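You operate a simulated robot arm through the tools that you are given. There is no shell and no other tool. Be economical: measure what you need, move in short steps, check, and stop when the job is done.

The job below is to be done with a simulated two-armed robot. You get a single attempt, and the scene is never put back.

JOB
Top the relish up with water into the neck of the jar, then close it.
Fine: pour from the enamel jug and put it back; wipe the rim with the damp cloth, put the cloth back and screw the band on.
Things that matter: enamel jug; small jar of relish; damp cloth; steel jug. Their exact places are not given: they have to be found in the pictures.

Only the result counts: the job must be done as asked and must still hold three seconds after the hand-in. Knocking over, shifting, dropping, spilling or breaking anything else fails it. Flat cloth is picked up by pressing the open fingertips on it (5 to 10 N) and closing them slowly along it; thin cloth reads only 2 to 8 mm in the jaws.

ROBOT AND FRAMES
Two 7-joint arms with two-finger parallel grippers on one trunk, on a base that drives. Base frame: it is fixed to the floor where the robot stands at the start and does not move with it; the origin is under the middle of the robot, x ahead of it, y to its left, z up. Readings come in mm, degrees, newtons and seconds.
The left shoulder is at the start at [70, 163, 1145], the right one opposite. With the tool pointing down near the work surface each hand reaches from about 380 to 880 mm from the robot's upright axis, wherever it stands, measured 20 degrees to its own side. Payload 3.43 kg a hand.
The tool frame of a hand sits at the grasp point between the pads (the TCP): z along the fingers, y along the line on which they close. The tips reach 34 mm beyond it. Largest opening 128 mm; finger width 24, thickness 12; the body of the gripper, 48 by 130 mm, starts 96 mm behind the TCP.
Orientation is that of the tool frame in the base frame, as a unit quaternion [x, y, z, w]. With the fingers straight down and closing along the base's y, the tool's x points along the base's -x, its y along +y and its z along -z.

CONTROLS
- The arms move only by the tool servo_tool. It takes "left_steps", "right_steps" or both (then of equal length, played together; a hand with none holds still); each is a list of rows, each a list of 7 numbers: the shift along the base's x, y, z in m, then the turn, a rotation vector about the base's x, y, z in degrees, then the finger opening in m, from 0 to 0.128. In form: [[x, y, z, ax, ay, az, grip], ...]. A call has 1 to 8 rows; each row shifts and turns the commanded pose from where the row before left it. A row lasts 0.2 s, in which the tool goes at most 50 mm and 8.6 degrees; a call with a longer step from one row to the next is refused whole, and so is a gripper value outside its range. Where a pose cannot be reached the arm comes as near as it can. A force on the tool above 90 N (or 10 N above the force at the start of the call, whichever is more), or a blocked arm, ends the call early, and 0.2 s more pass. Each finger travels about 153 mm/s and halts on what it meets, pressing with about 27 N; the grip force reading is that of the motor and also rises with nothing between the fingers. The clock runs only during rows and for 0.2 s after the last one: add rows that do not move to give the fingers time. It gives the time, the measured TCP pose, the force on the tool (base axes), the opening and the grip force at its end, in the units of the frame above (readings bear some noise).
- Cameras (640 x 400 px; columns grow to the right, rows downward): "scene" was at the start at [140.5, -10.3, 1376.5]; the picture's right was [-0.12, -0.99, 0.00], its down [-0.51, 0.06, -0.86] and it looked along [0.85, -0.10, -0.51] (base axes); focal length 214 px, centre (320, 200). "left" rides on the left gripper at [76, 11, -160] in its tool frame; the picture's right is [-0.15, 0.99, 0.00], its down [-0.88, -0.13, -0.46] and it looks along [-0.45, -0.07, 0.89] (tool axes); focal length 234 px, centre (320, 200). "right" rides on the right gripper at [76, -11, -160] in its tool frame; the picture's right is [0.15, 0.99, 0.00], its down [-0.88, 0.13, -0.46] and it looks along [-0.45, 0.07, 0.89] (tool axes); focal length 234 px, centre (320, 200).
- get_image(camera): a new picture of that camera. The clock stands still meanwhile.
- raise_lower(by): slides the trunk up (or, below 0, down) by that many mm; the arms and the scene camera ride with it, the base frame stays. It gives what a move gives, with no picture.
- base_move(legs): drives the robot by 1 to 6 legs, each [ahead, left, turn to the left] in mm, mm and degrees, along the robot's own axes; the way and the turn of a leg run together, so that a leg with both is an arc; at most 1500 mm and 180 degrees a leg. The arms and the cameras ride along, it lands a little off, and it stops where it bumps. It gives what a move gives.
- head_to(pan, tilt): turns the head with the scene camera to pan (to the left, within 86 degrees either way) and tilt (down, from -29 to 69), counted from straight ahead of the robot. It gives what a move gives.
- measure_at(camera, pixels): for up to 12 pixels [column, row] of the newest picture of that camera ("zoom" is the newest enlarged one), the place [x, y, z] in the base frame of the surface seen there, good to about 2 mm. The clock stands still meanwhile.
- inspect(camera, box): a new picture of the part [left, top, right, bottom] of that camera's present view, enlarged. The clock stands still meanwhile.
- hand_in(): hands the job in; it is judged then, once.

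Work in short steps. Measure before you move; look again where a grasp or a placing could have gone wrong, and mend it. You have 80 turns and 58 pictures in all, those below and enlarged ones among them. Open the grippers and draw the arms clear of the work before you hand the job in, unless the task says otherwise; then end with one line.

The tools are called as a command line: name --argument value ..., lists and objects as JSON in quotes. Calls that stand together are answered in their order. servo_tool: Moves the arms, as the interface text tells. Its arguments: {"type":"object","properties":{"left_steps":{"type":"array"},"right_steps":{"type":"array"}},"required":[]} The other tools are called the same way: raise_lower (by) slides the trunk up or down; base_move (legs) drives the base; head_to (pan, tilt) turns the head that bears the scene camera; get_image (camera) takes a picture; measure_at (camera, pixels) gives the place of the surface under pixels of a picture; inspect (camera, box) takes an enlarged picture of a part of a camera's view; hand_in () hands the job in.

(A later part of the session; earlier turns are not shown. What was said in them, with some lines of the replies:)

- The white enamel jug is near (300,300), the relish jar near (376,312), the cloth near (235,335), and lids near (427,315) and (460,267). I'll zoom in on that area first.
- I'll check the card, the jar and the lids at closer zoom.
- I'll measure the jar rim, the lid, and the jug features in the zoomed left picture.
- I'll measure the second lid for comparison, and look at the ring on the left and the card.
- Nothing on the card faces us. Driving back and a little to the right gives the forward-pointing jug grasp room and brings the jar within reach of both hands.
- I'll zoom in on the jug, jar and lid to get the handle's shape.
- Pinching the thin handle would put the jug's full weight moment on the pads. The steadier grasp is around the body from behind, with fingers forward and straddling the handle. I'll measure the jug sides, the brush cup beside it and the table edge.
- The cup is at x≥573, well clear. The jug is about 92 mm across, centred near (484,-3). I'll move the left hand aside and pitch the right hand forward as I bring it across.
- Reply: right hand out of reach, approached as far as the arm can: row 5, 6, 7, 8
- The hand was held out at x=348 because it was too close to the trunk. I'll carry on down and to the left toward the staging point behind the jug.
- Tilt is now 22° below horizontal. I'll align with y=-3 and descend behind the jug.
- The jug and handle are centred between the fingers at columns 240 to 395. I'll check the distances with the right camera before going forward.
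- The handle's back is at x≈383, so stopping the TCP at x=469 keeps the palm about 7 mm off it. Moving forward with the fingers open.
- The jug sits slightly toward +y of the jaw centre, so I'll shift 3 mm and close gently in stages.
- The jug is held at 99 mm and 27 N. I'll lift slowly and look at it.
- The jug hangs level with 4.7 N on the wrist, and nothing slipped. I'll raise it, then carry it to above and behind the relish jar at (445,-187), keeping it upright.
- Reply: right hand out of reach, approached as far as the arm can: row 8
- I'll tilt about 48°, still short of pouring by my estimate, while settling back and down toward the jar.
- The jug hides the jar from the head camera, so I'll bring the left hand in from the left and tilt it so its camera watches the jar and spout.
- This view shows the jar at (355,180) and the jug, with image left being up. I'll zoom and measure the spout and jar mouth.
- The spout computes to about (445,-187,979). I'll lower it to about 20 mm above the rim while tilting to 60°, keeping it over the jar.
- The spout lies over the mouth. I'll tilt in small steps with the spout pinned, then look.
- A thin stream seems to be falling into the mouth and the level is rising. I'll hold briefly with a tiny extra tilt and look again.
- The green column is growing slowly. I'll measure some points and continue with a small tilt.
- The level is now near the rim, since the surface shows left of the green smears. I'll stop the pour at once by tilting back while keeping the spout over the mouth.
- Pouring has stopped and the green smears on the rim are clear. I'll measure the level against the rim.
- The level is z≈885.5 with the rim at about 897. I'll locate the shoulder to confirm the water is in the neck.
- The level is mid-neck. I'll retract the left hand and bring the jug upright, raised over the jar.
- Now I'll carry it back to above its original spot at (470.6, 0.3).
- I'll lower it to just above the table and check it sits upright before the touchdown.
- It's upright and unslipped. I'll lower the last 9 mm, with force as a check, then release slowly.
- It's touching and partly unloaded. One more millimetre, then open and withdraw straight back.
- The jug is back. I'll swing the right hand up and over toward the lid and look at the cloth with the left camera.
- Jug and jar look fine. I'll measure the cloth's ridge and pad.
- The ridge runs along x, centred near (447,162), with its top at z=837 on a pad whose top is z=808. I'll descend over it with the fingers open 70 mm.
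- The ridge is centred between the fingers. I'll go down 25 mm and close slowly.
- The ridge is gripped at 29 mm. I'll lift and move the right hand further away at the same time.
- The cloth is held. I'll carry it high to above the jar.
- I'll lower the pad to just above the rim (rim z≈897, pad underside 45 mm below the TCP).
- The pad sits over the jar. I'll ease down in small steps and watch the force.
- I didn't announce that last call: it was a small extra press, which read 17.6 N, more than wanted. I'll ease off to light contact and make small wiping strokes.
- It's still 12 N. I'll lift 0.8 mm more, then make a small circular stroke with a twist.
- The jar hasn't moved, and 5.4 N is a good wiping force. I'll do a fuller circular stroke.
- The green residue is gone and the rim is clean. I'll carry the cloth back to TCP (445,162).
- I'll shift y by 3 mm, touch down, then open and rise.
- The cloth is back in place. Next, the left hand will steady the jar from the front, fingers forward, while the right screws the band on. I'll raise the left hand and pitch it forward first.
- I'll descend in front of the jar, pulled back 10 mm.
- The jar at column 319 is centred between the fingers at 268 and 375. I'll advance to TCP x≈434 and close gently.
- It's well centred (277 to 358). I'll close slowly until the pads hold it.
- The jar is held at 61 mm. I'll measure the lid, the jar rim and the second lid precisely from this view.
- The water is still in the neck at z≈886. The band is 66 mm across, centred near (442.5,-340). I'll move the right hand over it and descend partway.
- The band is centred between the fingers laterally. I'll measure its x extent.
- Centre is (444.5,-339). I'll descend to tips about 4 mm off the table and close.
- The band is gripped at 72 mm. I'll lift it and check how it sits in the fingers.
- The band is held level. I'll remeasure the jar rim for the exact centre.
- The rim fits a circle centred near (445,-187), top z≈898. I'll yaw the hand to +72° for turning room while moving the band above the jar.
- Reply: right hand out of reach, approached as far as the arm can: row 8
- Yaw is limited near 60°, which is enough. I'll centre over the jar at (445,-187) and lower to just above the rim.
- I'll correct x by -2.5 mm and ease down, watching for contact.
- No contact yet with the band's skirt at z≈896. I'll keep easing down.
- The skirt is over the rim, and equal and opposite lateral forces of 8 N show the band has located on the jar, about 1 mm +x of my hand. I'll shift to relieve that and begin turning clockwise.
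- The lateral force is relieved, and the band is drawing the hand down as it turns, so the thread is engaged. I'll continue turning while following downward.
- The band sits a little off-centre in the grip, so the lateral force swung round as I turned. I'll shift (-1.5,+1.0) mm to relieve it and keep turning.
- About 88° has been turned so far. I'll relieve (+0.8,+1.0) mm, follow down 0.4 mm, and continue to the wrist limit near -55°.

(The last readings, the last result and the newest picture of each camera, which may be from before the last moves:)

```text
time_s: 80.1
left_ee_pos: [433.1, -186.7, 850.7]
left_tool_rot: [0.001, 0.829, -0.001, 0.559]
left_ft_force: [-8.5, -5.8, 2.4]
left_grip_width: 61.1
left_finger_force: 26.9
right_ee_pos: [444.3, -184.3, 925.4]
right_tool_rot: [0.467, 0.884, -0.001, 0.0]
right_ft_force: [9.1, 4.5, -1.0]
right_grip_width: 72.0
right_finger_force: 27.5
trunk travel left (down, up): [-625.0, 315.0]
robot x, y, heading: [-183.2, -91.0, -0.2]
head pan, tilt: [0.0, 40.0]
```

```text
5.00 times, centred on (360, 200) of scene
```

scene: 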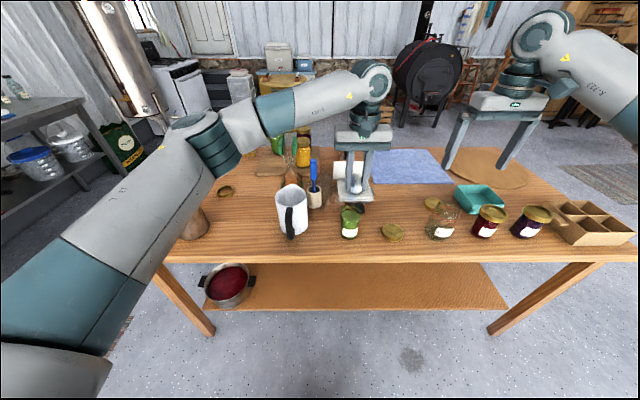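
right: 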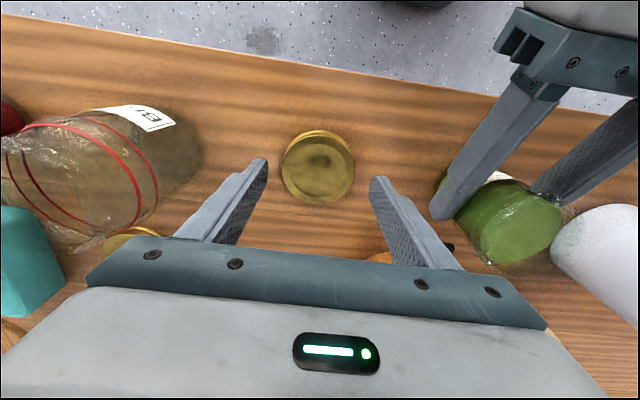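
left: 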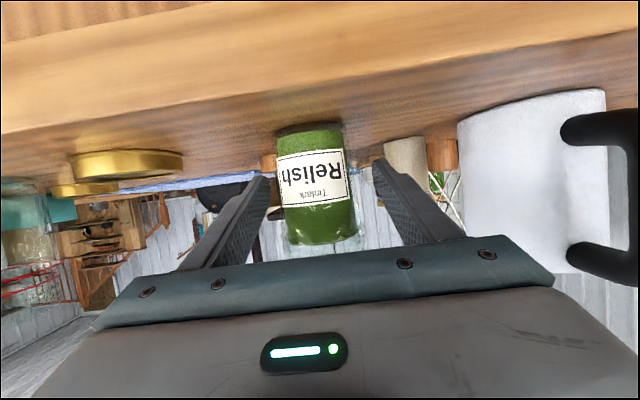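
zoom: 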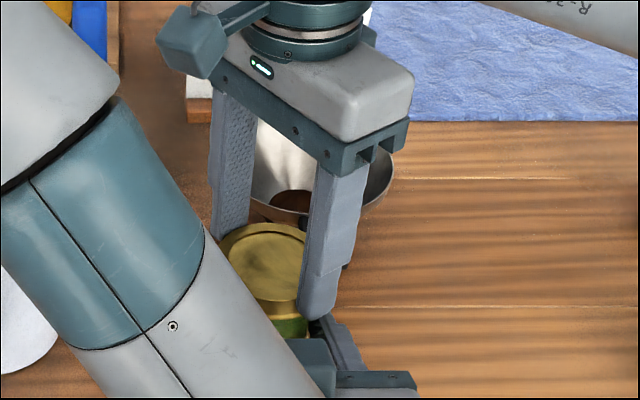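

That's about 111° and the band has come down ~2 mm. I'll open, recentre on the jar, and wind the hand back for another turn.

servo_tool --right_steps '[[0.0008, 0.0003, 0, 0, 0, 0, 0.07], [0, 0, 0, 0, 0, 0, 0.08], [0, -0.001, 0, 0, 0, 0, 0.092], [0, -0.001, 0, 0, 0, 8.5, 0.092], [0, 0, 0, 0, 0, 8.5, 0.092], [0, 0, 0, 0, 0, 8.5, 0.092], [0, 0, 0, 0, 0, 8.5, 0.092], [0, 0, 0, 0, 0, 8.5, 0.092]]'

servo_tool --right_steps '[[0, 0, 0, 0, 0, 8.5, 0.092], [0, 0, 0, 0, 0, 8.5, 0.092], [0, 0, 0, 0, 0, 8.5, 0.092], [0, 0, 0, 0, 0, 8.5, 0.092], [0, 0, 0, 0, 0, 8.5, 0.092], [0, 0, 0, 0, 0, 8.5, 0.092], [0, 0, 0, 0, 0, 8.5, 0.092], [0, 0, 0, 0, 0, 8.5, 0.092]]'

get_image --camera "right"

```text
time_s: 81.9
left_ee_pos: [433.5, -187.0, 849.4]
left_tool_rot: [0.0, 0.829, 0.0, 0.559]
left_ft_force: [0.7, 1.1, -0.2]
left_grip_width: 61.5
left_finger_force: 27.5
right_ee_pos: [445.2, -185.8, 925.8]
right_tool_rot: [0.112, 0.994, 0.0, 0.0]
right_ft_force: [-0.7, 0.0, -0.2]
right_grip_width: 92.0
right_finger_force: 0.1
trunk travel left (down, up): [-625.0, 315.0]
robot x, y, heading: [-179.0, -85.7, 0.0]
head pan, tilt: [0.0, 40.0]
```

```text
time_s: 83.7
left_ee_pos: [432.9, -186.6, 850.2]
left_tool_rot: [0.0, 0.829, 0.0, 0.559]
left_ft_force: [0.8, 0.7, -0.1]
left_grip_width: 61.4
left_finger_force: 27.0
right_ee_pos: [446.1, -186.1, 925.7]
right_tool_rot: [-0.462, 0.887, 0.0, 0.0]
right_ft_force: [-0.2, -0.2, 0.7]
right_grip_width: 92.0
right_finger_force: 0.0
trunk travel left (down, up): [-625.0, 315.0]
robot x, y, heading: [-178.3, -88.1, -0.3]
head pan, tilt: [0.0, 40.0]
```

```text
7 pictures are left
```

right: 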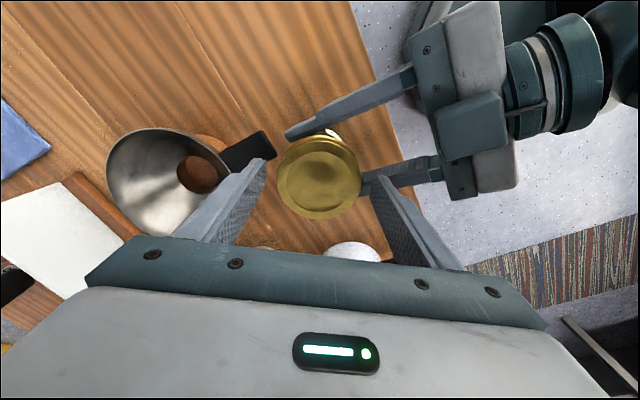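

The band sits level on the jar. I'll measure its centre to regrip true.

measure_at --camera "right" --pixels '[[280, 180], [358, 180], [318, 142], [318, 215], [319, 178], [292, 155], [346, 155], [292, 205], [346, 205]]'

```text
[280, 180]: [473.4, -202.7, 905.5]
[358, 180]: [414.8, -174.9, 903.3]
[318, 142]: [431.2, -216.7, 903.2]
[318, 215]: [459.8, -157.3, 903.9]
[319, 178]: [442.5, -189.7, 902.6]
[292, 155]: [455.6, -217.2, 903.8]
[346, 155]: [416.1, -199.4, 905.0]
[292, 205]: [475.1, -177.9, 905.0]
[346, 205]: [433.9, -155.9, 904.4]
```

The band centre is (445,-187.8). I'll recentre, close, and turn clockwise again.

servo_tool --right_steps '[[-0.0005, -0.0017, 0, 0, 0, 0, 0.08], [0, 0, 0, 0, 0, 0, 0.074], [0, 0, 0, 0, 0, 0, 0.07], [0, 0, 0, 0, 0, 0, 0.05], [0, 0, 0, 0, 0, -5, 0.05], [0, 0, 0, 0, 0, -7, 0.05], [0, 0, 0, 0, 0, -7, 0.05], [0, 0, 0, 0, 0, -7, 0.05]]'

```text
time_s: 85.5
left_ee_pos: [433.6, -187.4, 850.3]
left_tool_rot: [0.0, 0.829, 0.0, 0.559]
left_ft_force: [10.3, -7.8, 0.1]
left_grip_width: 61.3
left_finger_force: 27.5
right_ee_pos: [445.5, -186.9, 926.0]
right_tool_rot: [-0.25, 0.968, 0.001, -0.001]
right_ft_force: [-10.4, 7.3, -1.3]
right_grip_width: 72.6
right_finger_force: 27.1
trunk travel left (down, up): [-625.0, 315.0]
robot x, y, heading: [-179.5, -91.3, 0.0]
head pan, tilt: [0.0, 40.0]
```

I'll relieve (-1.0,+0.7) mm and continue turning.

servo_tool --right_steps '[[-0.001, 0.0007, 0, 0, 0, -4, 0.05], [0, 0, -0.0001, 0, 0, -7, 0.05], [0, 0, -0.0001, 0, 0, -7, 0.05], [0, 0, -0.0001, 0, 0, -7, 0.05], [0, 0, -0.0001, 0, 0, -7, 0.05]]'

```text
time_s: 86.7
left_ee_pos: [432.3, -187.9, 850.4]
left_tool_rot: [0.0, 0.829, 0.0, 0.559]
left_ft_force: [3.5, -9.6, -0.1]
left_grip_width: 61.3
left_finger_force: 26.9
right_ee_pos: [442.8, -187.0, 925.9]
right_tool_rot: [0.028, 1.0, 0.0, 0.0]
right_ft_force: [-3.5, 10.4, -0.5]
right_grip_width: 72.2
right_finger_force: 26.7
trunk travel left (down, up): [-625.0, 315.0]
robot x, y, heading: [-180.8, -91.0, 0.1]
head pan, tilt: [0.0, 40.0]
```

servo_tool --right_steps '[[-0.0003, 0.001, 0, 0, 0, -4, 0.05], [0, 0, -0.0001, 0, 0, -7, 0.05], [0, 0, -0.0001, 0, 0, -7, 0.05], [0, 0, -0.0001, 0, 0, -7, 0.05]]'

```text
time_s: 87.7
left_ee_pos: [433.2, -187.4, 851.8]
left_tool_rot: [0.001, 0.83, -0.001, 0.558]
left_ft_force: [-4.0, -10.7, 3.3]
left_grip_width: 61.2
left_finger_force: 26.8
right_ee_pos: [444.2, -184.9, 925.1]
right_tool_rot: [0.243, 0.97, 0.001, 0.0]
right_ft_force: [6.5, 11.8, -2.5]
right_grip_width: 72.1
right_finger_force: 26.7
trunk travel left (down, up): [-625.0, 315.0]
robot x, y, heading: [-181.6, -84.8, -0.0]
head pan, tilt: [0.0, 40.0]
```

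I sent that last one without announcing it: a relief shift and a further turn, with lateral force now (6.5,11.8). I'll relieve and finish this stroke, then check with the left camera that the jar itself hasn't rotated.

servo_tool --right_steps '[[0.0006, 0.001, -0.0002, 0, 0, -4, 0.05], [0, 0, -0.0001, 0, 0, -7, 0.05], [0, 0, -0.0001, 0, 0, -7, 0.05], [0, 0, -0.0001, 0, 0, -7, 0.05]]'

get_image --camera "left"

```text
time_s: 88.7
left_ee_pos: [432.5, -186.9, 850.3]
left_tool_rot: [0.0, 0.829, -0.001, 0.559]
left_ft_force: [-10.0, -11.7, 3.0]
left_grip_width: 61.0
left_finger_force: 26.9
right_ee_pos: [444.4, -185.2, 924.5]
right_tool_rot: [0.448, 0.894, 0.002, 0.001]
right_ft_force: [9.8, 12.7, -6.0]
right_grip_width: 72.1
right_finger_force: 27.2
trunk travel left (down, up): [-625.0, 315.0]
robot x, y, heading: [-180.8, -87.9, -0.2]
head pan, tilt: [0.0, 40.0]
```

```text
6 pictures are left
```

left: 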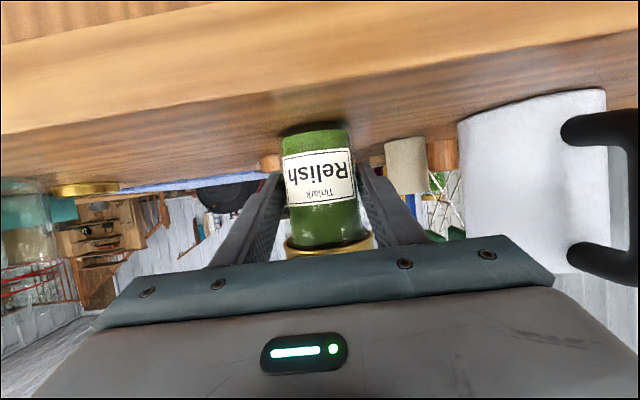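

The label has barely moved, so the band is turning on the jar. I'll release, wind back, and measure the band's height for progress.

servo_tool --right_steps '[[0.001, 0.001, 0, 0, 0, 0, 0.07], [0, 0, 0, 0, 0, 0, 0.08], [0, -0.002, 0, 0, 0, 0, 0.092], [0, -0.002, 0, 0, 0, 8.5, 0.092], [0, 0, 0, 0, 0, 8.5, 0.092], [0, 0, 0, 0, 0, 8.5, 0.092], [0, 0, 0, 0, 0, 8.5, 0.092], [0, 0, 0, 0, 0, 8.5, 0.092]]'

servo_tool --right_steps '[[0, 0, 0, 0, 0, 8.5, 0.092], [0, 0, 0, 0, 0, 8.5, 0.092], [0, 0, 0, 0, 0, 8.5, 0.092], [0, 0, 0, 0, 0, 8.5, 0.092], [0, 0, 0, 0, 0, 8.5, 0.092], [0, 0, 0, 0, 0, 8.5, 0.092], [0, 0, 0, 0, 0, 8.5, 0.092], [0, 0, 0, 0, 0, 5, 0.092]]'

get_image --camera "right"

measure_at --camera "right" --pixels '[[285, 180], [354, 180], [318, 146], [318, 211], [319, 178], [296, 158], [342, 158], [296, 201], [342, 201]]'

```text
time_s: 90.5
left_ee_pos: [433.4, -187.0, 849.3]
left_tool_rot: [-0.001, 0.829, 0.001, 0.559]
left_ft_force: [0.8, 0.7, 0.3]
left_grip_width: 61.3
left_finger_force: 27.3
right_ee_pos: [445.1, -188.0, 924.4]
right_tool_rot: [0.091, 0.996, 0.0, 0.0]
right_ft_force: [1.2, 0.8, 0.7]
right_grip_width: 92.3
right_finger_force: 0.1
trunk travel left (down, up): [-625.0, 315.0]
robot x, y, heading: [-183.5, -90.5, 0.2]
head pan, tilt: [0.0, 40.0]
```

```text
time_s: 92.3
left_ee_pos: [432.6, -187.3, 850.2]
left_tool_rot: [0.001, 0.829, -0.001, 0.559]
left_ft_force: [0.2, 1.4, 0.0]
left_grip_width: 61.3
left_finger_force: 26.7
right_ee_pos: [445.6, -188.2, 925.0]
right_tool_rot: [-0.455, 0.891, 0.0, 0.0]
right_ft_force: [0.0, 0.2, -0.7]
right_grip_width: 92.2
right_finger_force: 0.0
trunk travel left (down, up): [-625.0, 315.0]
robot x, y, heading: [-181.4, -88.9, -0.3]
head pan, tilt: [0.0, 40.0]
```

```text
5 pictures are left
```

right: 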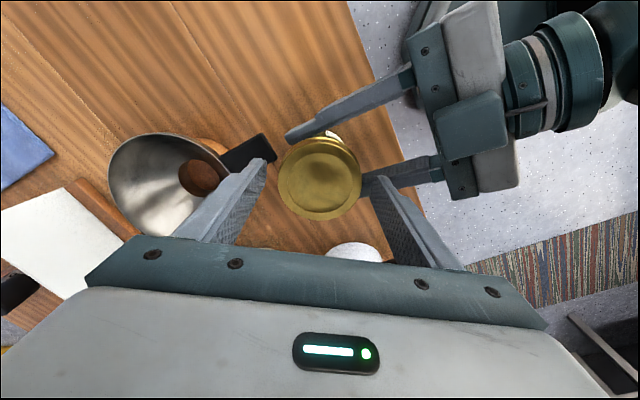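

```text
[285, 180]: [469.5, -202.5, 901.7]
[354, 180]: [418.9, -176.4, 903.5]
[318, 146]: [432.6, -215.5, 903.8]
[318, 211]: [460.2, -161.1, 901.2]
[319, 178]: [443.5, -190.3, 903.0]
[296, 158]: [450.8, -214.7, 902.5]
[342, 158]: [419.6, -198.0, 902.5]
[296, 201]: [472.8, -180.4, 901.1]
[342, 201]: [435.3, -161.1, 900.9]
```

The band has dropped about 2 mm, from 904.2 to 902.2, so it is threading down but not yet seated. Another stroke.

servo_tool --right_steps '[[0, 0.0003, -0.001, 0, 0, 0, 0.08], [0, 0, 0, 0, 0, 0, 0.074], [0, 0, 0, 0, 0, 0, 0.07], [0, 0, 0, 0, 0, 0, 0.05], [-0.0004, 0.0003, 0, 0, 0, -5, 0.05], [-0.0003, 0.0002, -0.0001, 0, 0, -7, 0.05], [-0.0003, 0.0002, -0.0001, 0, 0, -7, 0.05], [0, 0, -0.0001, 0, 0, -7, 0.05]]'

servo_tool --right_steps '[[-0.0002, 0.0003, -0.0001, 0, 0, -7, 0.05], [0, 0.0003, -0.0001, 0, 0, -7, 0.05], [0, 0.0003, -0.0001, 0, 0, -7, 0.05], [0, 0.0002, -0.0001, 0, 0, -7, 0.05]]'

```text
time_s: 94.1
left_ee_pos: [432.3, -187.0, 851.1]
left_tool_rot: [0.0, 0.829, 0.0, 0.56]
left_ft_force: [-4.8, 0.8, 0.6]
left_grip_width: 61.3
left_finger_force: 27.0
right_ee_pos: [444.9, -186.8, 923.7]
right_tool_rot: [-0.24, 0.971, 0.0, -0.001]
right_ft_force: [7.4, 0.1, 0.7]
right_grip_width: 72.1
right_finger_force: 27.0
trunk travel left (down, up): [-625.0, 315.0]
robot x, y, heading: [-183.2, -90.1, -0.2]
head pan, tilt: [0.0, 40.0]
```

```text
time_s: 95.1
left_ee_pos: [433.0, -187.5, 850.0]
left_tool_rot: [0.0, 0.83, 0.0, 0.558]
left_ft_force: [-4.2, -1.2, 0.0]
left_grip_width: 61.4
left_finger_force: 27.1
right_ee_pos: [442.8, -185.7, 923.1]
right_tool_rot: [0.001, 1.0, -0.001, 0.0]
right_ft_force: [6.7, 1.2, 6.9]
right_grip_width: 72.2
right_finger_force: 26.7
trunk travel left (down, up): [-625.0, 315.0]
robot x, y, heading: [-182.7, -89.0, -0.0]
head pan, tilt: [0.0, 40.0]
```

The z force is now slightly positive, so I'm a touch ahead of the thread or it's seating. I'll continue turning without descending.

servo_tool --right_steps '[[0.0008, 0.0002, 0, 0, 0, -6, 0.05], [0, 0, 0, 0, 0, -7, 0.05], [0, 0.0002, 0, 0, 0, -7, 0.05], [0, 0.0002, 0, 0, 0, -7, 0.05]]'

servo_tool --right_steps '[[0.0005, 0.0005, 0, 0, 0, -7, 0.05], [0, 0, 0, 0, 0, -7, 0.05], [0, 0, 0, 0, 0, -7, 0.05]]'

get_image --camera "left"

```text
time_s: 96.1
left_ee_pos: [433.0, -186.4, 850.8]
left_tool_rot: [0.001, 0.829, 0.0, 0.559]
left_ft_force: [-0.7, 1.0, 1.9]
left_grip_width: 62.3
left_finger_force: 27.1
right_ee_pos: [443.9, -187.1, 923.0]
right_tool_rot: [0.235, 0.972, -0.001, 0.001]
right_ft_force: [-1.2, -2.5, 2.2]
right_grip_width: 72.0
right_finger_force: 26.9
trunk travel left (down, up): [-625.0, 315.0]
robot x, y, heading: [-186.0, -90.2, -0.1]
head pan, tilt: [0.0, 40.0]
```

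```text
time_s: 96.9
left_ee_pos: [432.2, -186.5, 850.2]
left_tool_rot: [-0.001, 0.829, 0.001, 0.559]
left_ft_force: [-0.3, 2.7, 0.0]
left_grip_width: 62.7
left_finger_force: 26.8
right_ee_pos: [444.9, -184.8, 921.8]
right_tool_rot: [0.408, 0.913, 0.0, 0.0]
right_ft_force: [-2.2, -3.2, 2.1]
right_grip_width: 71.9
right_finger_force: 26.8
trunk travel left (down, up): [-625.0, 315.0]
robot x, y, heading: [-179.3, -89.2, -0.1]
head pan, tilt: [0.0, 40.0]
```

```text
4 pictures are left
```

left: 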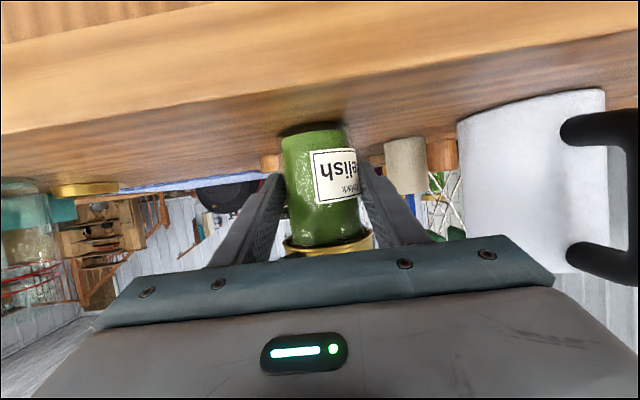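

The label has now turned with the band, so the band is tight and the jar slipped in the left grip. I'll release the right hand and rise first, then release the left.

servo_tool --right_steps '[[0, 0, 0, 0, 0, 0, 0.075], [0, 0, 0, 0, 0, 0, 0.085], [0, -0.002, 0, 0, 0, 0, 0.1], [0, 0, 0.02, 0, 0, 0, 0.1], [0, 0, 0.03, 0, 0, 0, 0.1], [0, 0, 0.04, 0, 0, 0, 0.1], [0, -0.02, 0.04, 0, 0, 6, 0.1], [0, -0.03, 0.03, 0, 0, 8, 0.1]]'

servo_tool --right_steps '[[0, -0.035, 0.02, 0, 0, 8, 0.1], [0, -0.035, 0.02, 0, 0, 8, 0.1], [0, -0.035, 0, 0, 0, 8, 0.1], [0, -0.035, 0, 0, 0, 8, 0.1], [0, -0.035, 0, 0, 0, 0, 0.1], [0, -0.035, 0, 0, 0, 0, 0.1]]' --left_steps '[[0, 0, 0, 0, 0, 0, 0.065], [0, 0, 0, 0, 0, 0, 0.075], [0, 0, 0, 0, 0, 0, 0.085], [0, 0, 0, 0, 0, 0, 0.09], [0, 0, 0, 0, 0, 0, 0.09], [-0.01, 0, 0, 0, 0, 0, 0.09]]'

servo_tool --left_steps '[[-0.02, 0, 0, 0, 0, 0, 0.09], [-0.02, 0, 0, 0, 0, 0, 0.09], [-0.025, 0, 0.003, 0, 0, 0, 0.09], [-0.008, 0, 0.03, 0, 0, 0, 0.09], [0, 0, 0.04, 0, 0, 0, 0.09], [0, 0.01, 0.045, 0, 0, 0, 0.09], [0, 0.02, 0.04, 0, 0, 0, 0.09], [0, 0.035, 0.03, 0, 0, 0, 0.09]]'

```text
time_s: 98.7
left_ee_pos: [432.4, -187.7, 850.2]
left_tool_rot: [0.0, 0.829, 0.0, 0.559]
left_ft_force: [-0.8, -0.6, 0.2]
left_grip_width: 62.1
left_finger_force: 27.4
right_ee_pos: [444.9, -238.6, 1083.2]
right_tool_rot: [0.293, 0.956, 0.0, 0.0]
right_ft_force: [0.1, 0.0, 1.0]
right_grip_width: 100.0
right_finger_force: 0.0
trunk travel left (down, up): [-625.0, 315.0]
robot x, y, heading: [-180.2, -92.0, -0.2]
head pan, tilt: [0.0, 40.0]
```

```text
time_s: 100.1
left_ee_pos: [422.2, -188.1, 850.6]
left_tool_rot: [0.001, 0.829, 0.0, 0.559]
left_ft_force: [0.3, -0.1, -0.3]
left_grip_width: 90.0
left_finger_force: 0.0
right_ee_pos: [443.5, -449.7, 1122.8]
right_tool_rot: [0.018, 1.0, 0.001, 0.0]
right_ft_force: [-0.5, -0.2, 0.4]
right_grip_width: 100.0
right_finger_force: 0.0
trunk travel left (down, up): [-625.0, 315.0]
robot x, y, heading: [-179.0, -89.5, -0.0]
head pan, tilt: [0.0, 40.0]
```

```text
time_s: 101.9
left_ee_pos: [349.9, -116.9, 1039.8]
left_tool_rot: [-0.001, 0.829, 0.0, 0.559]
left_ft_force: [-0.2, 0.9, -0.1]
left_grip_width: 89.9
left_finger_force: 0.1
right_ee_pos: [444.2, -445.2, 1122.2]
right_tool_rot: [0.019, 1.0, 0.0, 0.0]
right_ft_force: [-0.3, -0.4, 0.0]
right_grip_width: 100.0
right_finger_force: 0.1
trunk travel left (down, up): [-625.0, 315.0]
robot x, y, heading: [-178.6, -87.4, -0.0]
head pan, tilt: [0.0, 40.0]
```

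I'll move the left hand further up and aside, then take a final look.

servo_tool --left_steps '[[0, 0.035, 0.03, 0, 0, 0, 0.09], [0, 0.035, 0.03, 0, 0, 0, 0.09], [0, 0.035, 0.03, 0, 8, 0, 0.09], [0, 0.035, 0.03, 0, 8, 0, 0.09], [0, 0.04, 0.02, 0, 8, 0, 0.1], [0, 0.04, 0.02, 0, 8, 0, 0.12], [0, 0.04, 0.02, 0, 8, 0, 0.128], [0, 0.04, 0.02, 0, 8, 0, 0.128]]'

inspect --camera "scene" --box '[130, 150, 450, 270]'

```text
time_s: 103.7
left_ee_pos: [345.4, 179.1, 1238.1]
left_tool_rot: [0.001, 0.985, 0.0, 0.172]
left_ft_force: [1.2, 0.0, -0.3]
left_grip_width: 127.9
left_finger_force: 0.0
right_ee_pos: [445.2, -444.5, 1122.2]
right_tool_rot: [0.019, 1.0, 0.0, -0.001]
right_ft_force: [-0.2, 1.0, 0.4]
right_grip_width: 99.8
right_finger_force: 0.1
trunk travel left (down, up): [-625.0, 315.0]
robot x, y, heading: [-185.1, -93.3, -0.2]
head pan, tilt: [0.0, 40.0]
```

```text
2.00 times, centred on (290, 210) of scene
5 turns are left
```

zoom: 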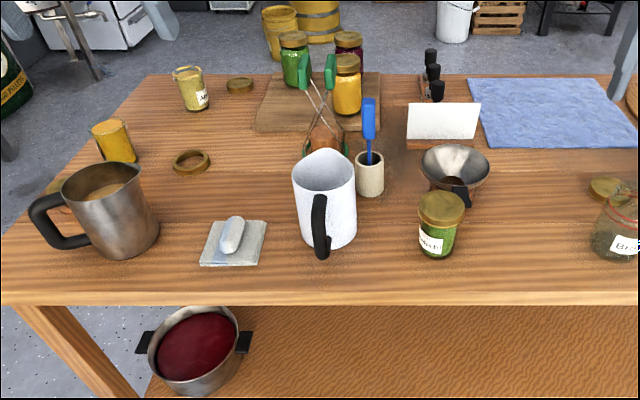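

The jar is closed and standing, the jug and cloth are back, nothing else has moved, and both grippers are open and clear, so I'm handing in.

hand_in

```text
The job is handed in.
```

The relish is topped up with water into the neck and its rim is wiped. The band is screwed on tight, the enamel jug and cloth are back in their places, and the job is handed in.
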